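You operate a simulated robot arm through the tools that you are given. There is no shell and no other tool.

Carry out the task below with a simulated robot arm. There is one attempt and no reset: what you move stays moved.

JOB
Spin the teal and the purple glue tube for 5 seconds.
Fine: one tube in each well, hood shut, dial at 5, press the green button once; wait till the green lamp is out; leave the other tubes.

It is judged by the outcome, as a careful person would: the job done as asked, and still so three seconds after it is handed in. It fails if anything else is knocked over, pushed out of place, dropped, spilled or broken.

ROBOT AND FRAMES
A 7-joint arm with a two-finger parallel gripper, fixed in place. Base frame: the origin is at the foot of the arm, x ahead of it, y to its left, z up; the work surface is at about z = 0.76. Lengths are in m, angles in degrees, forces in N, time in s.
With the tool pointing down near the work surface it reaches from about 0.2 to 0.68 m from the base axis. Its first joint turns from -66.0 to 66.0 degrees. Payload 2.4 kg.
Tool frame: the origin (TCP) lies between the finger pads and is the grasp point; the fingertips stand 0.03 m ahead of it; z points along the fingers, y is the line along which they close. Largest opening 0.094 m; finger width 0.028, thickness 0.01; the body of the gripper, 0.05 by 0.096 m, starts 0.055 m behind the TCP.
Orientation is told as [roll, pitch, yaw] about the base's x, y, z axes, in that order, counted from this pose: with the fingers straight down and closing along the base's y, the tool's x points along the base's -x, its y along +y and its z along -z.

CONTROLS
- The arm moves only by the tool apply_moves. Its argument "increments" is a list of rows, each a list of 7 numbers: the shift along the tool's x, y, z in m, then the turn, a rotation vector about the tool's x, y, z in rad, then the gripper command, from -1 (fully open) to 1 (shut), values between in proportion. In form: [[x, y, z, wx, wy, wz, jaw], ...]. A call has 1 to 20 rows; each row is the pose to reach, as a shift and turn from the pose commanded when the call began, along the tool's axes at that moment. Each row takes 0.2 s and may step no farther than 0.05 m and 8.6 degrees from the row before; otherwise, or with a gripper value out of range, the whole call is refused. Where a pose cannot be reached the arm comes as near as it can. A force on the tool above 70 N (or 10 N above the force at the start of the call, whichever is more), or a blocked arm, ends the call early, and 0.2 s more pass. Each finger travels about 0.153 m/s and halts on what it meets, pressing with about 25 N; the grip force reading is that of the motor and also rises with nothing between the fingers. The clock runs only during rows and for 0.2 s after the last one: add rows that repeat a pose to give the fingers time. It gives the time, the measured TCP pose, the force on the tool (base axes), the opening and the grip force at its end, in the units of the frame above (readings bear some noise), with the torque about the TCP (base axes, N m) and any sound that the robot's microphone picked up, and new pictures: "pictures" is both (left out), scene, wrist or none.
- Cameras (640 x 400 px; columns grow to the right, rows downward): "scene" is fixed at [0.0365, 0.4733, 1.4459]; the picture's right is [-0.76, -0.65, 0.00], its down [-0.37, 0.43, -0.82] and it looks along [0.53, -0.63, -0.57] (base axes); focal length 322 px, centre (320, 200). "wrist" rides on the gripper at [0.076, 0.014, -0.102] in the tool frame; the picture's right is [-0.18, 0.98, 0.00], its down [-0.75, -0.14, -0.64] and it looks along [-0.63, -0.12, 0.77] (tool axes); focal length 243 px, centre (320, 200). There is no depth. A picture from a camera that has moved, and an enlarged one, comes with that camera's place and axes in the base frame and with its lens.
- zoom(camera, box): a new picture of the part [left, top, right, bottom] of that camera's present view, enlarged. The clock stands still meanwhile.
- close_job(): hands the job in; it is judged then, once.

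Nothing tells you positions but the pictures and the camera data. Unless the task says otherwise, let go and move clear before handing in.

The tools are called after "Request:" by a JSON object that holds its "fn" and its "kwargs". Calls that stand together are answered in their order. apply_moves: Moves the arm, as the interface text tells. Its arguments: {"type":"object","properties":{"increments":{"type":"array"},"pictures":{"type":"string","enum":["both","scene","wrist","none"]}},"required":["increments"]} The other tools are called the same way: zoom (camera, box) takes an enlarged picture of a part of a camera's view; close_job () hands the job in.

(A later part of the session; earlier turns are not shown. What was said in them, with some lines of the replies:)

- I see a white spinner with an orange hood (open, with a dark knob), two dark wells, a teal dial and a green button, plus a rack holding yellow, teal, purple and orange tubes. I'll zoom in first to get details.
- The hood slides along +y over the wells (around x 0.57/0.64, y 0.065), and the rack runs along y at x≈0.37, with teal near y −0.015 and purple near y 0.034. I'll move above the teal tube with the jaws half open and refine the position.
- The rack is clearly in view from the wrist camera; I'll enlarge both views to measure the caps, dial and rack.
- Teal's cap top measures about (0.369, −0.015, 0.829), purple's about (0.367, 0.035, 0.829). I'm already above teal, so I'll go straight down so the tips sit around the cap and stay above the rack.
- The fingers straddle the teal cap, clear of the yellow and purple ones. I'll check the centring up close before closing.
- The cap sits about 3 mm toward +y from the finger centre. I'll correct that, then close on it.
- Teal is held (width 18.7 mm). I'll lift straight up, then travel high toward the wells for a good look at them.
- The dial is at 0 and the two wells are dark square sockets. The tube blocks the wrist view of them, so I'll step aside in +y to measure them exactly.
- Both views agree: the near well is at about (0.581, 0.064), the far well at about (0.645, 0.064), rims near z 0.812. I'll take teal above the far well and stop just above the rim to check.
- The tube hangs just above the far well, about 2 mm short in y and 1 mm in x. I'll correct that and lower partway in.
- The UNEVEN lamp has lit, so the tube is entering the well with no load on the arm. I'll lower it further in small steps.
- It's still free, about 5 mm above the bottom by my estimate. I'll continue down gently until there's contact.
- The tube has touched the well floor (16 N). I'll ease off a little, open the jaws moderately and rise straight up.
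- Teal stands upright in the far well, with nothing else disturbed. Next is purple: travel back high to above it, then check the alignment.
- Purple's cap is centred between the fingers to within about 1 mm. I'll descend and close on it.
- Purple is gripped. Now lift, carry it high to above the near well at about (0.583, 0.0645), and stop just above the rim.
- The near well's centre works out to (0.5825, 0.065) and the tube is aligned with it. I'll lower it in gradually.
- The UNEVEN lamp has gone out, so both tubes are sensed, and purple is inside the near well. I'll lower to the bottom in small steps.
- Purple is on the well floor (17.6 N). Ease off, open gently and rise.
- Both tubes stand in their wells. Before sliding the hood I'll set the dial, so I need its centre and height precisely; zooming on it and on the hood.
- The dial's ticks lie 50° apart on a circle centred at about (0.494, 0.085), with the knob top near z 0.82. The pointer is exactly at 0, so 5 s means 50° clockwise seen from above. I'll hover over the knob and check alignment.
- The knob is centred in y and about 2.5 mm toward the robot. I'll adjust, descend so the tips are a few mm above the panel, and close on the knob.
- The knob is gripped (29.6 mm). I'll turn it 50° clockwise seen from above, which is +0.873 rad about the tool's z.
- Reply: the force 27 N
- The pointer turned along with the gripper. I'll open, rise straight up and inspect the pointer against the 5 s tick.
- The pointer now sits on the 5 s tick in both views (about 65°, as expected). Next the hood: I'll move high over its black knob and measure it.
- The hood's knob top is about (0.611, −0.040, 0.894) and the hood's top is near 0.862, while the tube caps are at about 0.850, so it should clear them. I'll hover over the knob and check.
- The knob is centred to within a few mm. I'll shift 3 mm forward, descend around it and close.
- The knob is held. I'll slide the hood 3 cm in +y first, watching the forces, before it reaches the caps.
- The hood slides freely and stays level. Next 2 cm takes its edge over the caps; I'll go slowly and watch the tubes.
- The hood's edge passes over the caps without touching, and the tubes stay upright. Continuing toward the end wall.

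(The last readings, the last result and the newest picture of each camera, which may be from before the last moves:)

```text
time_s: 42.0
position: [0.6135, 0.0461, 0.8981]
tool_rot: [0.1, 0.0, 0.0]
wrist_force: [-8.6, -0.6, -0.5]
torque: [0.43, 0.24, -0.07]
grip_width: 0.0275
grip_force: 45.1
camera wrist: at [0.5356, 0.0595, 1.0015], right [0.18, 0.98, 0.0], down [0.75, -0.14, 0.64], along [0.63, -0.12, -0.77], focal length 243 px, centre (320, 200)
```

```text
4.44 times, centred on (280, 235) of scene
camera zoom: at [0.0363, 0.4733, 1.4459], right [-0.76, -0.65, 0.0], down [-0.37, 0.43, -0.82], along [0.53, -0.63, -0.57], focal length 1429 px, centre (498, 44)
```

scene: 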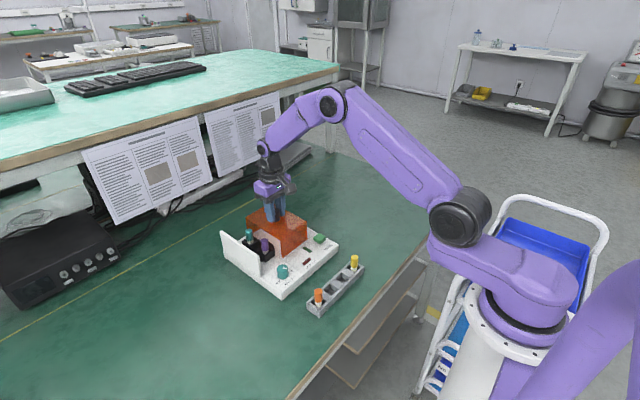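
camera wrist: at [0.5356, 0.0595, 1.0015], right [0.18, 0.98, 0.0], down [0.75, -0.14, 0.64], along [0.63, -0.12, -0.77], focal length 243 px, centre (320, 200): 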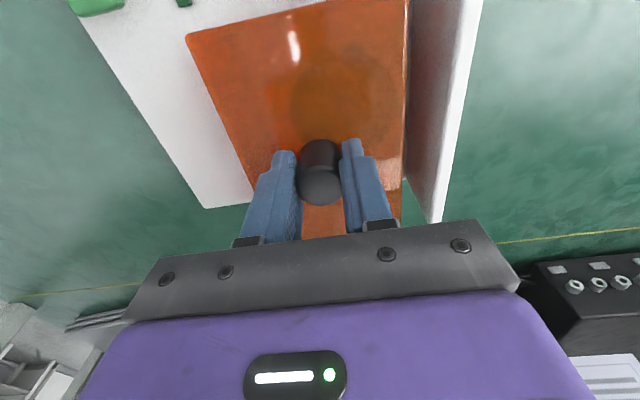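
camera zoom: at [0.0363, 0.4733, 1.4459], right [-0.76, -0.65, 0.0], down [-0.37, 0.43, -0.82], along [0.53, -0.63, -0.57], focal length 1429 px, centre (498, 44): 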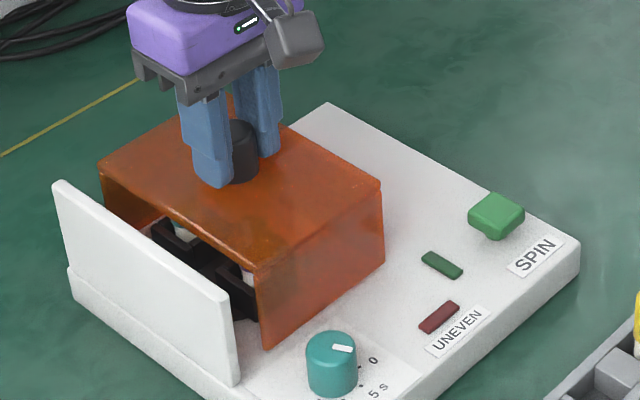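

About 1.5–2 cm remains to the wall. I'll creep on in small steps and read the force.

Request:
{"fn": "apply_moves", "kwargs": {"increments": [[0, 0.004, 0, 0, 0, 0, 0.7], [0, 0.008, 0, 0, 0, 0, 0.7], [0, 0.012, 0, 0, 0, 0, 0.7], [0, 0.012, 0, 0, 0, 0, 0.7]], "pictures": "wrist"}}

Request:
{"fn": "zoom", "kwargs": {"camera": "scene", "box": [225, 190, 335, 280]}}

Request:
{"fn": "zoom", "kwargs": {"camera": "wrist", "box": [380, 0, 480, 230]}}

```text
time_s: 43.0
position: [0.6124, 0.057, 0.8979]
tool_rot: [-0.1, 0.1, 0.0]
wrist_force: [-16.2, 0.6, -0.8]
torque: [0.49, -0.32, -0.06]
grip_width: 0.0275
grip_force: 45.4
camera wrist: at [0.5358, 0.0712, 1.0016], right [0.18, 0.98, 0.0], down [0.76, -0.14, 0.64], along [0.63, -0.12, -0.77], focal length 243 px, centre (320, 200)
```

wrist: 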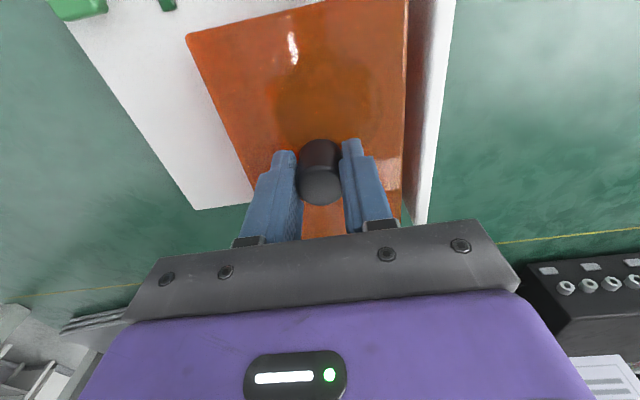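

```text
4.44 times, centred on (280, 235) of scene
camera zoom: at [0.0361, 0.4733, 1.4459], right [-0.76, -0.65, 0.0], down [-0.37, 0.43, -0.82], along [0.53, -0.63, -0.57], focal length 1429 px, centre (498, 44)
```

zoom: 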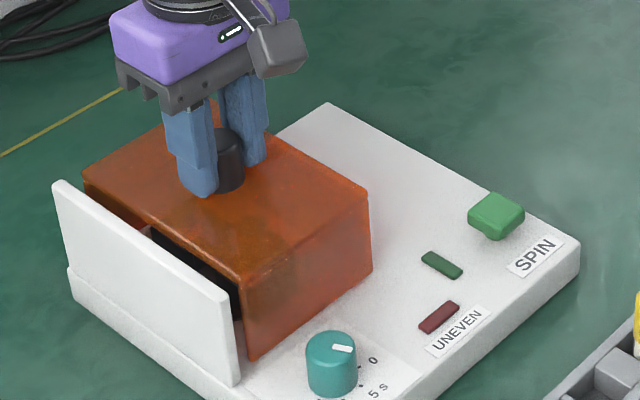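

```text
1.74 times, centred on (430, 115) of wrist
camera zoom: at [0.5358, 0.0712, 1.0016], right [0.18, 0.98, 0.0], down [0.76, -0.14, 0.64], along [0.63, -0.12, -0.77], focal length 422 px, centre (129, 348)
```

zoom: 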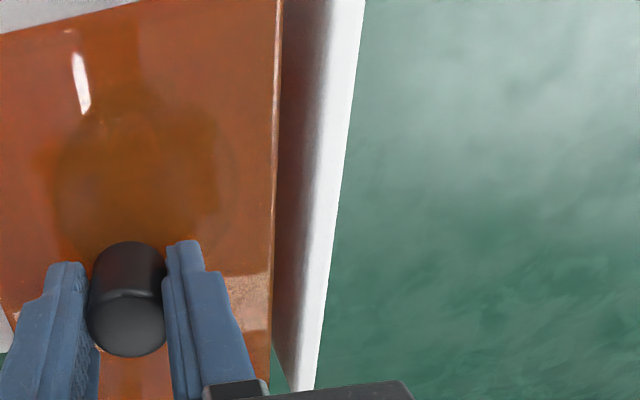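

Request:
{"fn": "apply_moves", "kwargs": {"increments": [[0.001, 0.002, 0, 0, 0, 0, 0.7], [0.001, 0.004, 0, 0, 0, 0, 0.7], [0.001, 0.006, 0, 0, 0, 0, 0.7], [0.001, 0.006, 0, 0, 0, 0, 0.7]], "pictures": "wrist"}}

Request:
{"fn": "zoom", "kwargs": {"camera": "scene", "box": [225, 190, 335, 280]}}

```text
time_s: 44.0
position: [0.6129, 0.0622, 0.898]
tool_rot: [-0.1, -0.1, 0.0]
wrist_force: [5.9, 0.3, -13.9]
torque: [-0.37, -0.14, -0.18]
grip_width: 0.0276
grip_force: 45.5
camera wrist: at [0.5353, 0.077, 1.0013], right [0.18, 0.98, 0.0], down [0.75, -0.14, 0.64], along [0.63, -0.12, -0.76], focal length 243 px, centre (320, 200)
```

wrist: 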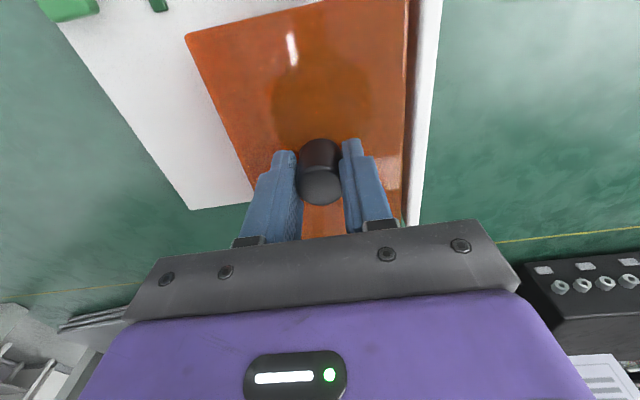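

```text
4.44 times, centred on (280, 235) of scene
camera zoom: at [0.037, 0.4734, 1.4459], right [-0.76, -0.65, 0.0], down [-0.37, 0.43, -0.82], along [0.53, -0.63, -0.57], focal length 1429 px, centre (498, 44)
```

zoom: 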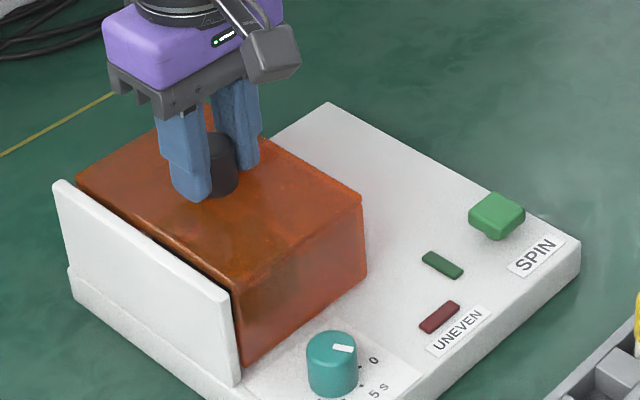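

Nearly shut; I'll nudge on a couple of millimetres at a time until I feel the stop.

Request:
{"fn": "apply_moves", "kwargs": {"increments": [[0, 0.0015, 0, 0, 0, 0, 0.7], [0, 0.003, 0, 0, 0, 0, 0.7], [0, 0.003, 0, 0, 0, 0, 0.7]], "pictures": "none"}}

Request:
{"fn": "zoom", "kwargs": {"camera": "wrist", "box": [380, 0, 450, 230]}}

Request:
{"fn": "zoom", "kwargs": {"camera": "scene", "box": [225, 210, 295, 280]}}

```text
time_s: 44.8
position: [0.6126, 0.0649, 0.8986]
tool_rot: [-0.1, -0.1, 0.1]
wrist_force: [6.1, -0.8, -13.3]
torque: [0.45, -0.8, 0.08]
grip_width: 0.0273
grip_force: 45.3
```

```text
1.74 times, centred on (415, 115) of wrist
camera zoom: at [0.5355, 0.0795, 1.0015], right [0.18, 0.98, 0.0], down [0.75, -0.14, 0.64], along [0.63, -0.12, -0.77], focal length 422 px, centre (155, 348)
```

zoom: 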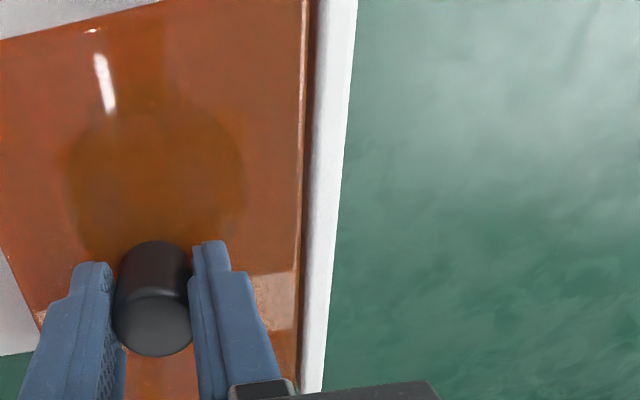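

```text
5.71 times, centred on (260, 245) of scene
camera zoom: at [0.0369, 0.4733, 1.4459], right [-0.76, -0.65, 0.0], down [-0.37, 0.43, -0.82], along [0.53, -0.63, -0.57], focal length 1838 px, centre (663, -57)
```

zoom: 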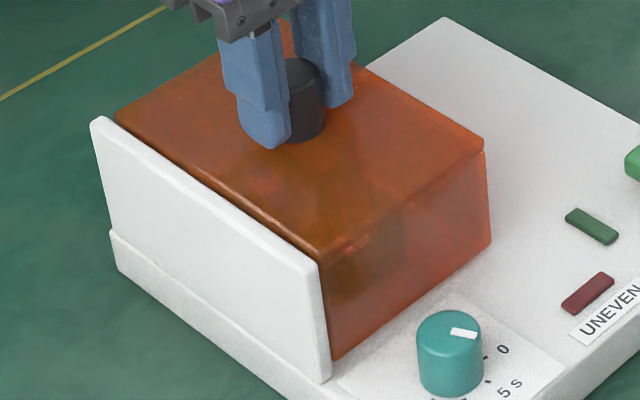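

Request:
{"fn": "apply_moves", "kwargs": {"increments": [[0, 0.001, 0, 0, 0, 0, 0.7], [0, 0.002, 0, 0, 0, 0, 0.7], [0, 0.003, 0, 0, 0, 0, 0.7], [0, 0.003, 0, 0, 0, 0, 0.7]], "pictures": "none"}}

Request:
{"fn": "zoom", "kwargs": {"camera": "wrist", "box": [380, 0, 450, 230]}}

```text
time_s: 45.8
position: [0.6123, 0.0658, 0.8984]
tool_rot: [0.0, 0.0, -0.2]
wrist_force: [6.0, -20.6, 1.8]
torque: [0.31, 1.21, 0.1]
grip_width: 0.0274
grip_force: 45.6
```

```text
1.74 times, centred on (415, 115) of wrist
camera zoom: at [0.5358, 0.0803, 1.0016], right [0.19, 0.98, 0.0], down [0.75, -0.14, 0.64], along [0.63, -0.12, -0.77], focal length 422 px, centre (155, 348)
```

zoom: 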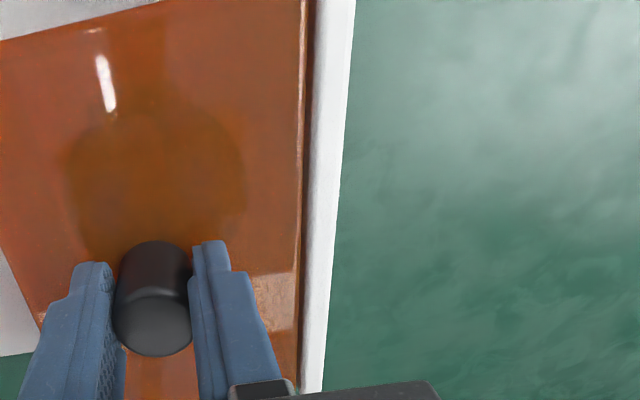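

I feel the stop (−20 N). I'll push 2 mm more to confirm it doesn't move any further, then return that amount before letting go.

Request:
{"fn": "apply_moves", "kwargs": {"increments": [[0, 0.001, 0, 0, 0, 0, 0.7], [0, 0.002, 0, 0, 0, 0, 0.7], [0, 0.002, 0, 0, 0, 0, 0.7]], "pictures": "none"}}

```text
time_s: 46.6
position: [0.612, 0.0651, 0.8974]
tool_rot: [0.0, -0.1, -0.4]
wrist_force: [2.6, -23.9, 8.9]
torque: [0.32, 1.21, 0.01]
grip_width: 0.0275
grip_force: 45.2
```

It's firmly at its stop. I'll relax the push, open the jaws and rise straight up.

Request:
{"fn": "apply_moves", "kwargs": {"increments": [[0, -0.0035, 0, 0, 0, 0, 0.7], [0, -0.0035, 0, 0, 0, 0, 0.4], [0, -0.0035, 0, 0, 0, 0, 0.0], [0, -0.0035, 0, 0, 0, 0, 0.0], [0, -0.0035, -0.03, 0, 0, 0, 0.0], [0, -0.0035, -0.07, 0, 0, 0, 0.0], [0.02, -0.03, -0.1, 0, 0, 0, 0.3], [0.05, -0.06, -0.1, 0, 0, 0, 0.6], [0.08, -0.09, -0.1, 0, 0, 0, 1.0], [0.11, -0.12, -0.1, 0, 0, 0, 1.0], [0.11, -0.12, -0.1, 0, 0, 0, 1.0]]}}

Request:
{"fn": "zoom", "kwargs": {"camera": "scene", "box": [215, 190, 345, 300]}}

Request:
{"fn": "zoom", "kwargs": {"camera": "wrist", "box": [200, 0, 480, 180]}}

```text
time_s: 49.0
position: [0.5015, -0.0491, 0.9985]
tool_rot: [0.0, 0.0, 0.0]
wrist_force: [0.7, -0.2, 0.4]
torque: [0.01, -0.01, 0.03]
grip_width: 0.0
grip_force: 24.8
camera wrist: at [0.4239, -0.0354, 1.1022], right [0.18, 0.98, 0.0], down [0.75, -0.14, 0.64], along [0.63, -0.12, -0.77], focal length 243 px, centre (320, 200)
```

scene: 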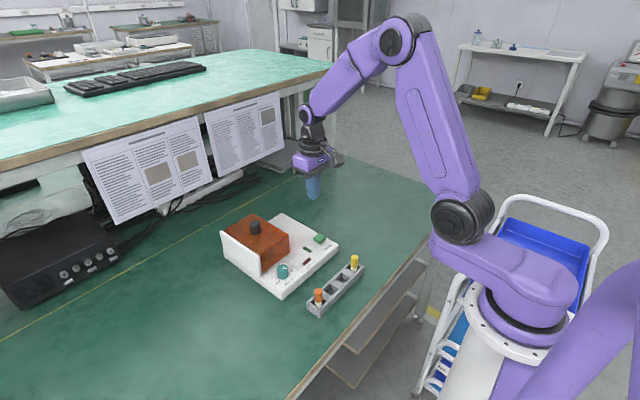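
wrist: 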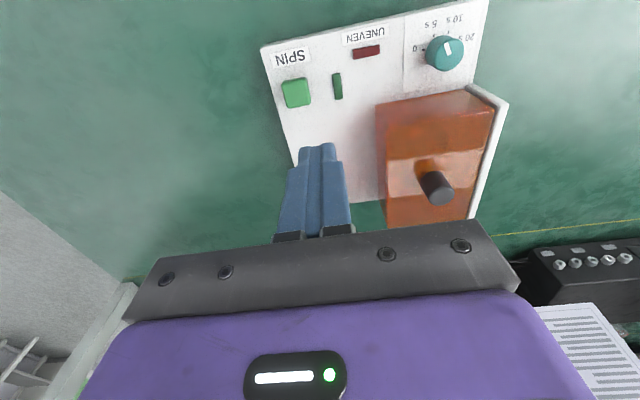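

```text
3.64 times, centred on (280, 245) of scene
camera zoom: at [0.0365, 0.4733, 1.4459], right [-0.76, -0.65, 0.0], down [-0.37, 0.43, -0.82], along [0.53, -0.63, -0.57], focal length 1169 px, centre (466, 36)
```

zoom: 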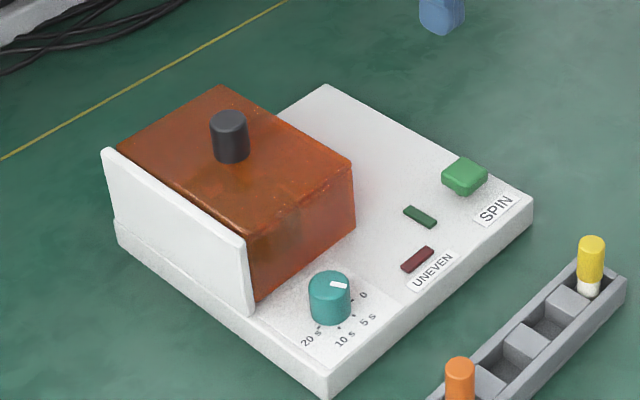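

```text
2.22 times, centred on (340, 90) of wrist
camera zoom: at [0.4239, -0.0354, 1.1022], right [0.18, 0.98, 0.0], down [0.75, -0.14, 0.64], along [0.63, -0.12, -0.77], focal length 539 px, centre (276, 444)
```

zoom: 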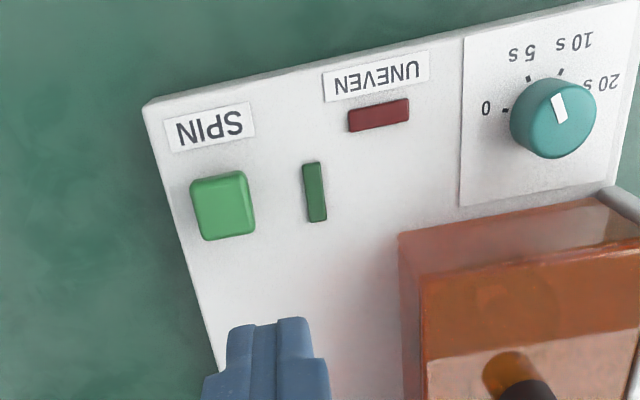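

The hood is shut against the end wall and the tubes are beneath it. I measure the green button top at about (0.4995, −0.077, 0.811). I'll hover the closed fingertips over it and also recheck the dial closely.

Request:
{"fn": "zoom", "kwargs": {"camera": "scene", "box": [270, 258, 300, 285]}}

Request:
{"fn": "apply_moves", "kwargs": {"increments": [[0.0025, -0.02, 0.02, 0, 0, 0, 1.0], [0.0025, -0.027, 0.06, 0, 0, 0, 1.0], [0.0025, -0.027, 0.1, 0, 0, 0, 1.0], [0.0025, -0.027, 0.129, 0, 0, 0, 1.0], [0.0025, -0.027, 0.129, 0, 0, 0, 1.0]]}}

Request:
{"fn": "zoom", "kwargs": {"camera": "wrist", "box": [220, 40, 420, 220]}}

Request:
{"fn": "zoom", "kwargs": {"camera": "scene", "box": [275, 200, 355, 270]}}

```text
14.81 times, centred on (285, 272) of scene
camera zoom: at [0.0365, 0.4733, 1.4459], right [-0.76, -0.65, 0.0], down [-0.37, 0.43, -0.82], along [0.53, -0.63, -0.57], focal length 4764 px, centre (838, -859)
```

zoom: 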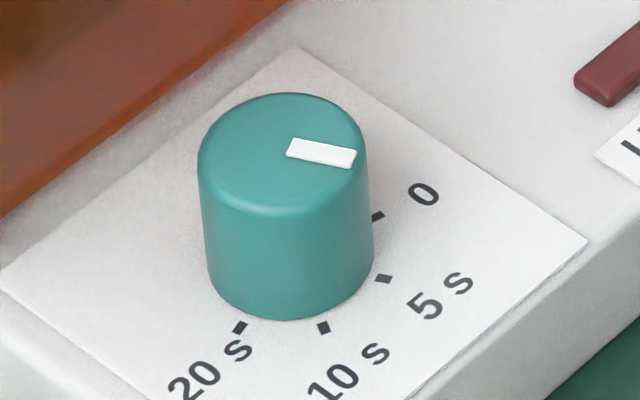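

```text
time_s: 50.2
position: [0.5002, -0.0749, 0.8695]
tool_rot: [0.0, 0.0, 0.0]
wrist_force: [1.1, -0.7, 0.5]
torque: [0.03, -0.02, -0.05]
grip_width: 0.0001
grip_force: 24.8
camera wrist: at [0.4229, -0.0611, 0.972], right [0.18, 0.98, 0.0], down [0.75, -0.14, 0.64], along [0.63, -0.12, -0.77], focal length 243 px, centre (320, 200)
```

scene: 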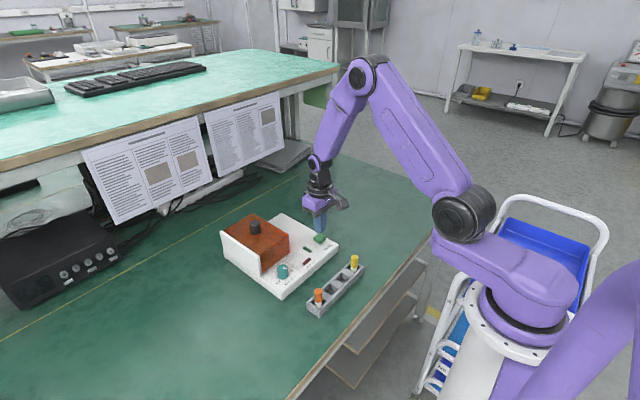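
wrist: 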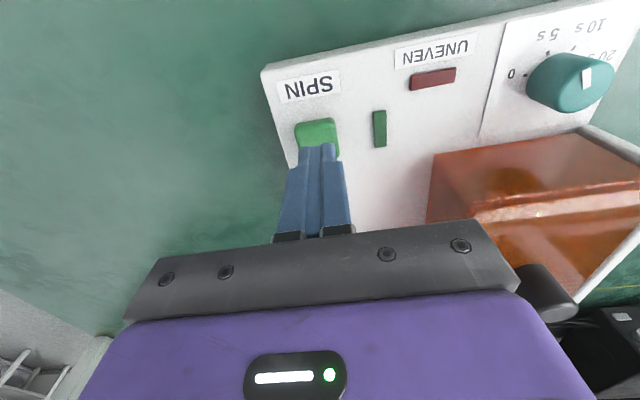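

```text
2.22 times, centred on (320, 130) of wrist
camera zoom: at [0.4229, -0.0611, 0.972], right [0.18, 0.98, 0.0], down [0.75, -0.14, 0.64], along [0.63, -0.12, -0.77], focal length 539 px, centre (320, 356)
```

zoom: 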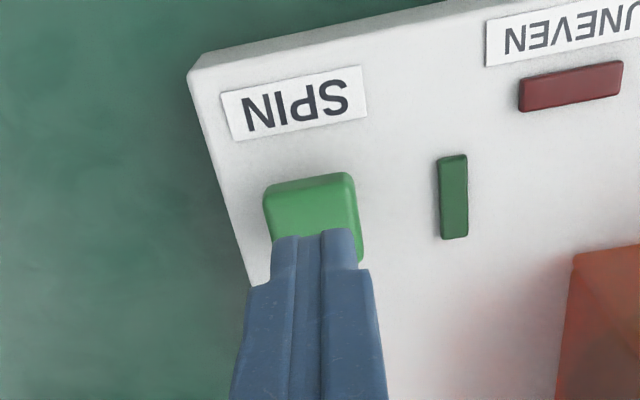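

```text
5.71 times, centred on (315, 235) of scene
camera zoom: at [0.0365, 0.4733, 1.4459], right [-0.76, -0.65, 0.0], down [-0.37, 0.43, -0.82], along [0.53, -0.63, -0.57], focal length 1838 px, centre (349, 0)
```

zoom: 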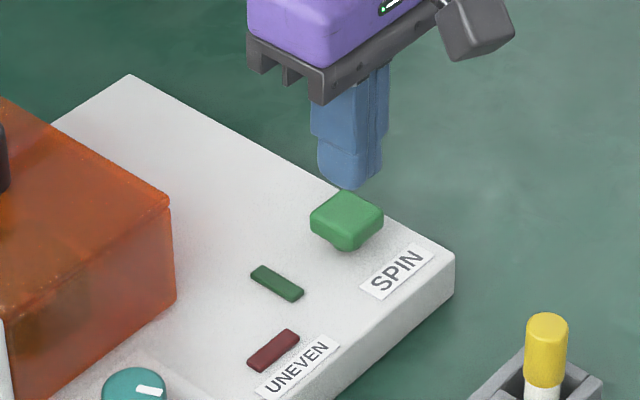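

The fingertips are over the button, about 2 mm off in y. I'll lower to just above it first.

Request:
{"fn": "apply_moves", "kwargs": {"increments": [[0, -0.002, 0.015, 0, 0, 0, 1.0], [0, -0.002, 0.023, 0, 0, 0, 1.0], [0, -0.002, 0.023, 0, 0, 0, 1.0]], "pictures": "none"}}

Request:
{"fn": "zoom", "kwargs": {"camera": "wrist", "box": [220, 40, 420, 220]}}

Request:
{"fn": "zoom", "kwargs": {"camera": "scene", "box": [275, 200, 355, 270]}}

```text
time_s: 51.0
position: [0.5011, -0.0792, 0.8462]
tool_rot: [-0.1, 0.0, 0.1]
wrist_force: [0.5, 0.2, -1.1]
torque: [0.0, -0.01, -0.01]
grip_width: 0.0001
grip_force: 24.5
```

```text
2.22 times, centred on (320, 130) of wrist
camera zoom: at [0.4235, -0.0646, 0.9501], right [0.18, 0.98, 0.0], down [0.75, -0.14, 0.64], along [0.63, -0.12, -0.77], focal length 539 px, centre (320, 356)
```

zoom: 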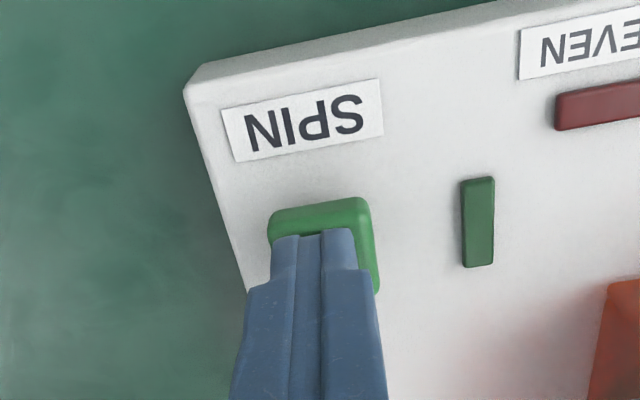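

```text
5.71 times, centred on (315, 235) of scene
camera zoom: at [0.0365, 0.4733, 1.4459], right [-0.76, -0.65, 0.0], down [-0.37, 0.43, -0.82], along [0.53, -0.63, -0.57], focal length 1838 px, centre (349, 0)
```

zoom: 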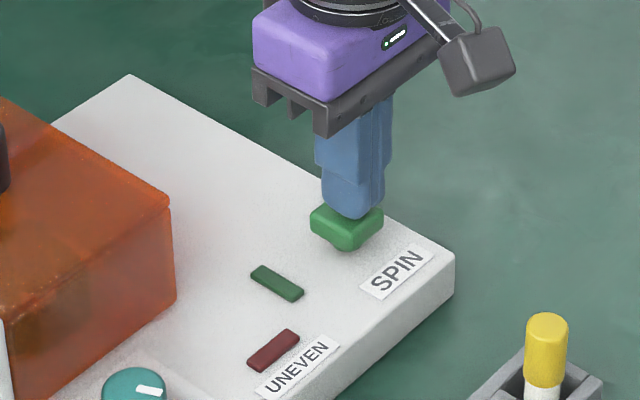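

The tips are just above the button's middle. Now I'll press steadily, a single push.

Request:
{"fn": "apply_moves", "kwargs": {"increments": [[0, 0.001, 0.004, 0, 0, 0, 1.0], [0, 0.001, 0.007, 0, 0, 0, 1.0], [0, 0.001, 0.01, 0, 0, 0, 1.0]], "pictures": "scene"}}

Request:
{"fn": "zoom", "kwargs": {"camera": "scene", "box": [275, 200, 355, 270]}}

```text
time_s: 51.8
position: [0.4988, -0.0775, 0.8361]
tool_rot: [-0.1, -0.1, -0.1]
wrist_force: [-1.2, -2.1, 4.8]
torque: [-0.05, 0.05, 0.03]
grip_width: 0.0001
grip_force: 24.5
heard: click
```

scene: 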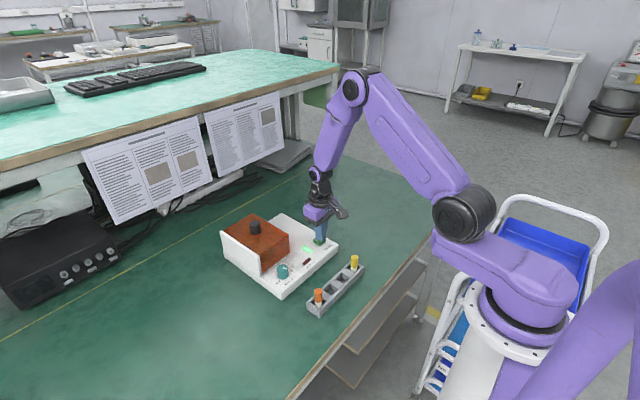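

```text
5.71 times, centred on (315, 235) of scene
camera zoom: at [0.0364, 0.4733, 1.4459], right [-0.76, -0.65, 0.0], down [-0.37, 0.43, -0.82], along [0.53, -0.63, -0.57], focal length 1838 px, centre (349, 0)
```

zoom: 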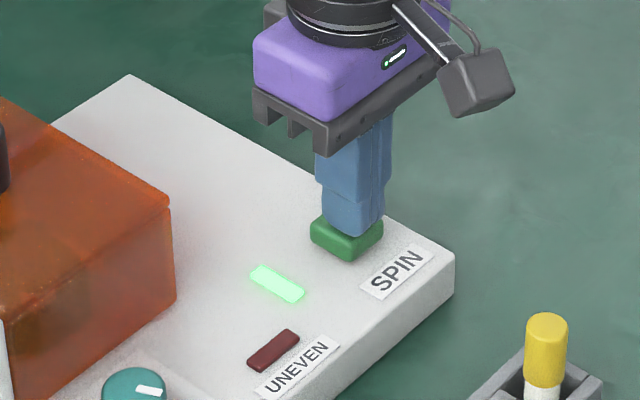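

A click sounded and the green lamp lit, so the spin has started. I'll lift straight off the button and wait, clear of everything.

Request:
{"fn": "apply_moves", "kwargs": {"increments": [[0, 0, -0.02, 0, 0, 0, 1.0], [0, 0, -0.06, 0, 0, 0, 1.0], [0, 0, -0.1, 0, 0, 0, 1.0], [0, 0, -0.14, 0, 0, 0, 1.0], [0, 0, -0.16, 0, 0, 0, 1.0], [0, 0, -0.16, 0, 0, 0, 1.0], [0, 0, -0.16, 0, 0, 0, 1.0], [0, 0, -0.16, 0, 0, 0, 1.0], [0, 0, -0.16, 0, 0, 0, 1.0], [0, 0, -0.16, 0, 0, 0, 1.0], [0, 0, -0.16, 0, 0, 0, 1.0], [0, 0, -0.16, 0, 0, 0, 1.0], [0, 0, -0.16, 0, 0, 0, 1.0], [0, 0, -0.16, 0, 0, 0, 1.0], [0, 0, -0.16, 0, 0, 0, 1.0], [0, 0, -0.16, 0, 0, 0, 1.0], [0, 0, -0.16, 0, 0, 0, 1.0], [0, 0, -0.16, 0, 0, 0, 1.0]], "pictures": "scene"}}

Request:
{"fn": "zoom", "kwargs": {"camera": "scene", "box": [215, 190, 345, 300]}}

```text
time_s: 55.6
position: [0.4996, -0.0783, 0.9962]
tool_rot: [0.0, 0.0, 0.2]
wrist_force: [-0.3, 0.2, -0.4]
torque: [-0.03, 0.02, 0.0]
grip_width: 0.0
grip_force: 24.7
```

scene: 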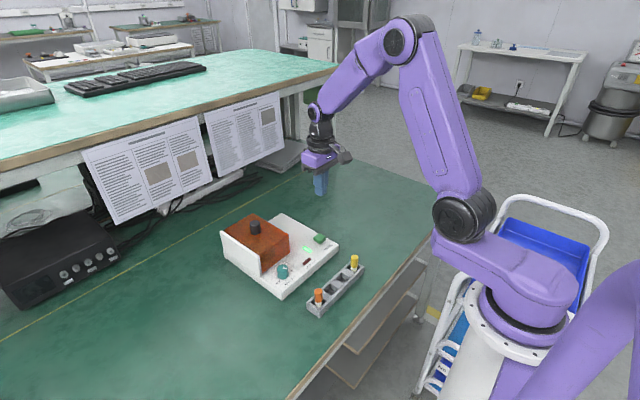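

```text
3.64 times, centred on (280, 245) of scene
camera zoom: at [0.0365, 0.4733, 1.4459], right [-0.76, -0.65, 0.0], down [-0.37, 0.43, -0.82], along [0.53, -0.63, -0.57], focal length 1169 px, centre (466, 36)
```

zoom: 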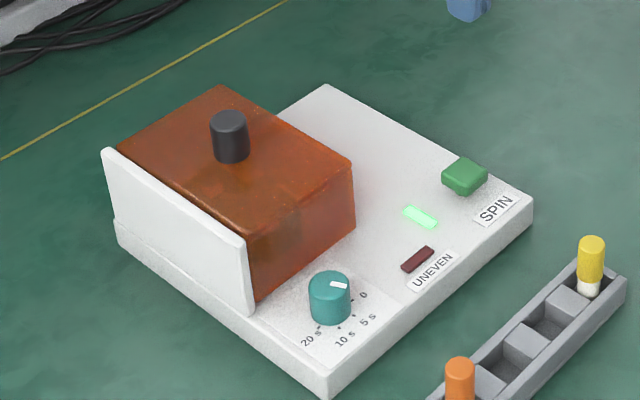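

The green lamp is still lit 4 s in, and UNEVEN is dark. I'll wait a little longer without moving.

Request:
{"fn": "apply_moves", "kwargs": {"increments": [[0, 0, 0, 0, 0, 0, 1.0], [0, 0, 0, 0, 0, 0, 1.0], [0, 0, 0, 0, 0, 0, 1.0], [0, 0, 0, 0, 0, 0, 1.0], [0, 0, 0, 0, 0, 0, 1.0], [0, 0, 0, 0, 0, 0, 1.0], [0, 0, 0, 0, 0, 0, 1.0], [0, 0, 0, 0, 0, 0, 1.0]], "pictures": "both"}}

Request:
{"fn": "zoom", "kwargs": {"camera": "scene", "box": [215, 190, 375, 320]}}

```text
time_s: 57.4
position: [0.4991, -0.0787, 0.9962]
tool_rot: [-0.1, -0.1, 0.2]
wrist_force: [-0.3, 0.7, -0.6]
torque: [0.02, -0.01, -0.01]
grip_width: 0.0
grip_force: 24.8
camera wrist: at [0.4229, -0.064, 1.0992], right [0.18, 0.98, 0.0], down [0.75, -0.14, 0.64], along [0.63, -0.12, -0.77], focal length 243 px, centre (320, 200)
```

scene: 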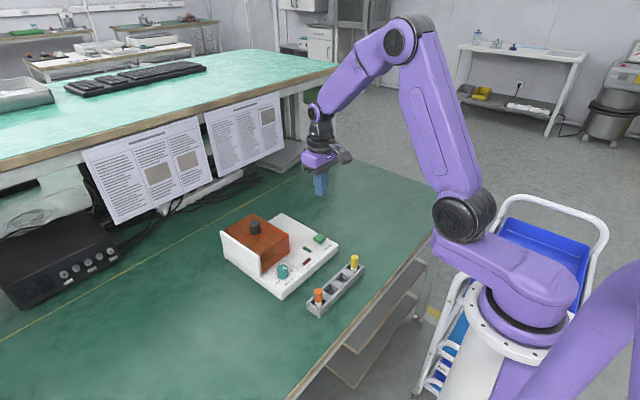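
wrist: 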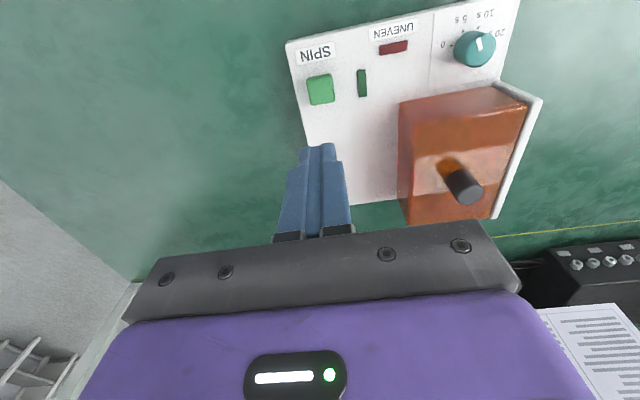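

```text
3.08 times, centred on (295, 255) of scene
camera zoom: at [0.0365, 0.4733, 1.4459], right [-0.76, -0.65, 0.0], down [-0.37, 0.43, -0.82], along [0.53, -0.63, -0.57], focal length 990 px, centre (397, 31)
```

zoom: 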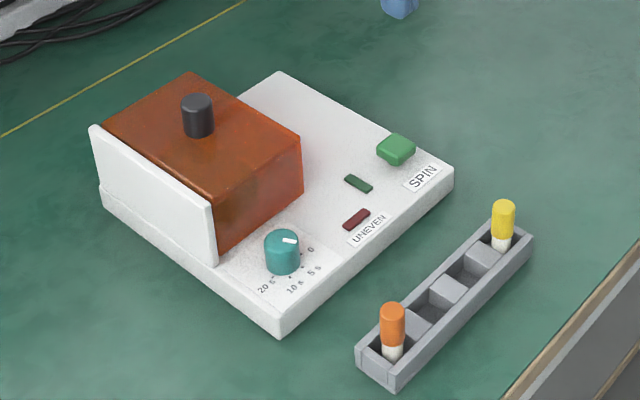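

The green lamp is out after about 5 s, the hood is shut, the dial is at 5, and the yellow and orange tubes are untouched in the rack. The arm is clear, so I'm handing the job in.

Request:
{"fn": "close_job", "kwargs": {}}

```text
The job is handed in.
```

The teal and purple tubes have been spun for 5 seconds and the job is handed in. The result hasn't come back, so this is what I saw at the end:

- **Tubes:** teal is in the far well and purple in the near well. The UNEVEN lamp went out once purple was in and stayed out.
- **Hood:** it is shut against its stop at the end wall and cleared both caps on the way.
- **Dial:** I turned it 50° from 0. The pointer reads on the 5 s tick, within a few degrees by my measurements.
- **Spin:** I pressed the green button once and heard a single click. The lamp lit, was still on about 4 seconds later, and was out by 5.6 seconds.
- **Other tubes:** yellow and orange are still in the rack, untouched.

The arm is raised clear of everything. Teal and purple are still in the wells under the hood, since the job didn't ask for them back in the rack.
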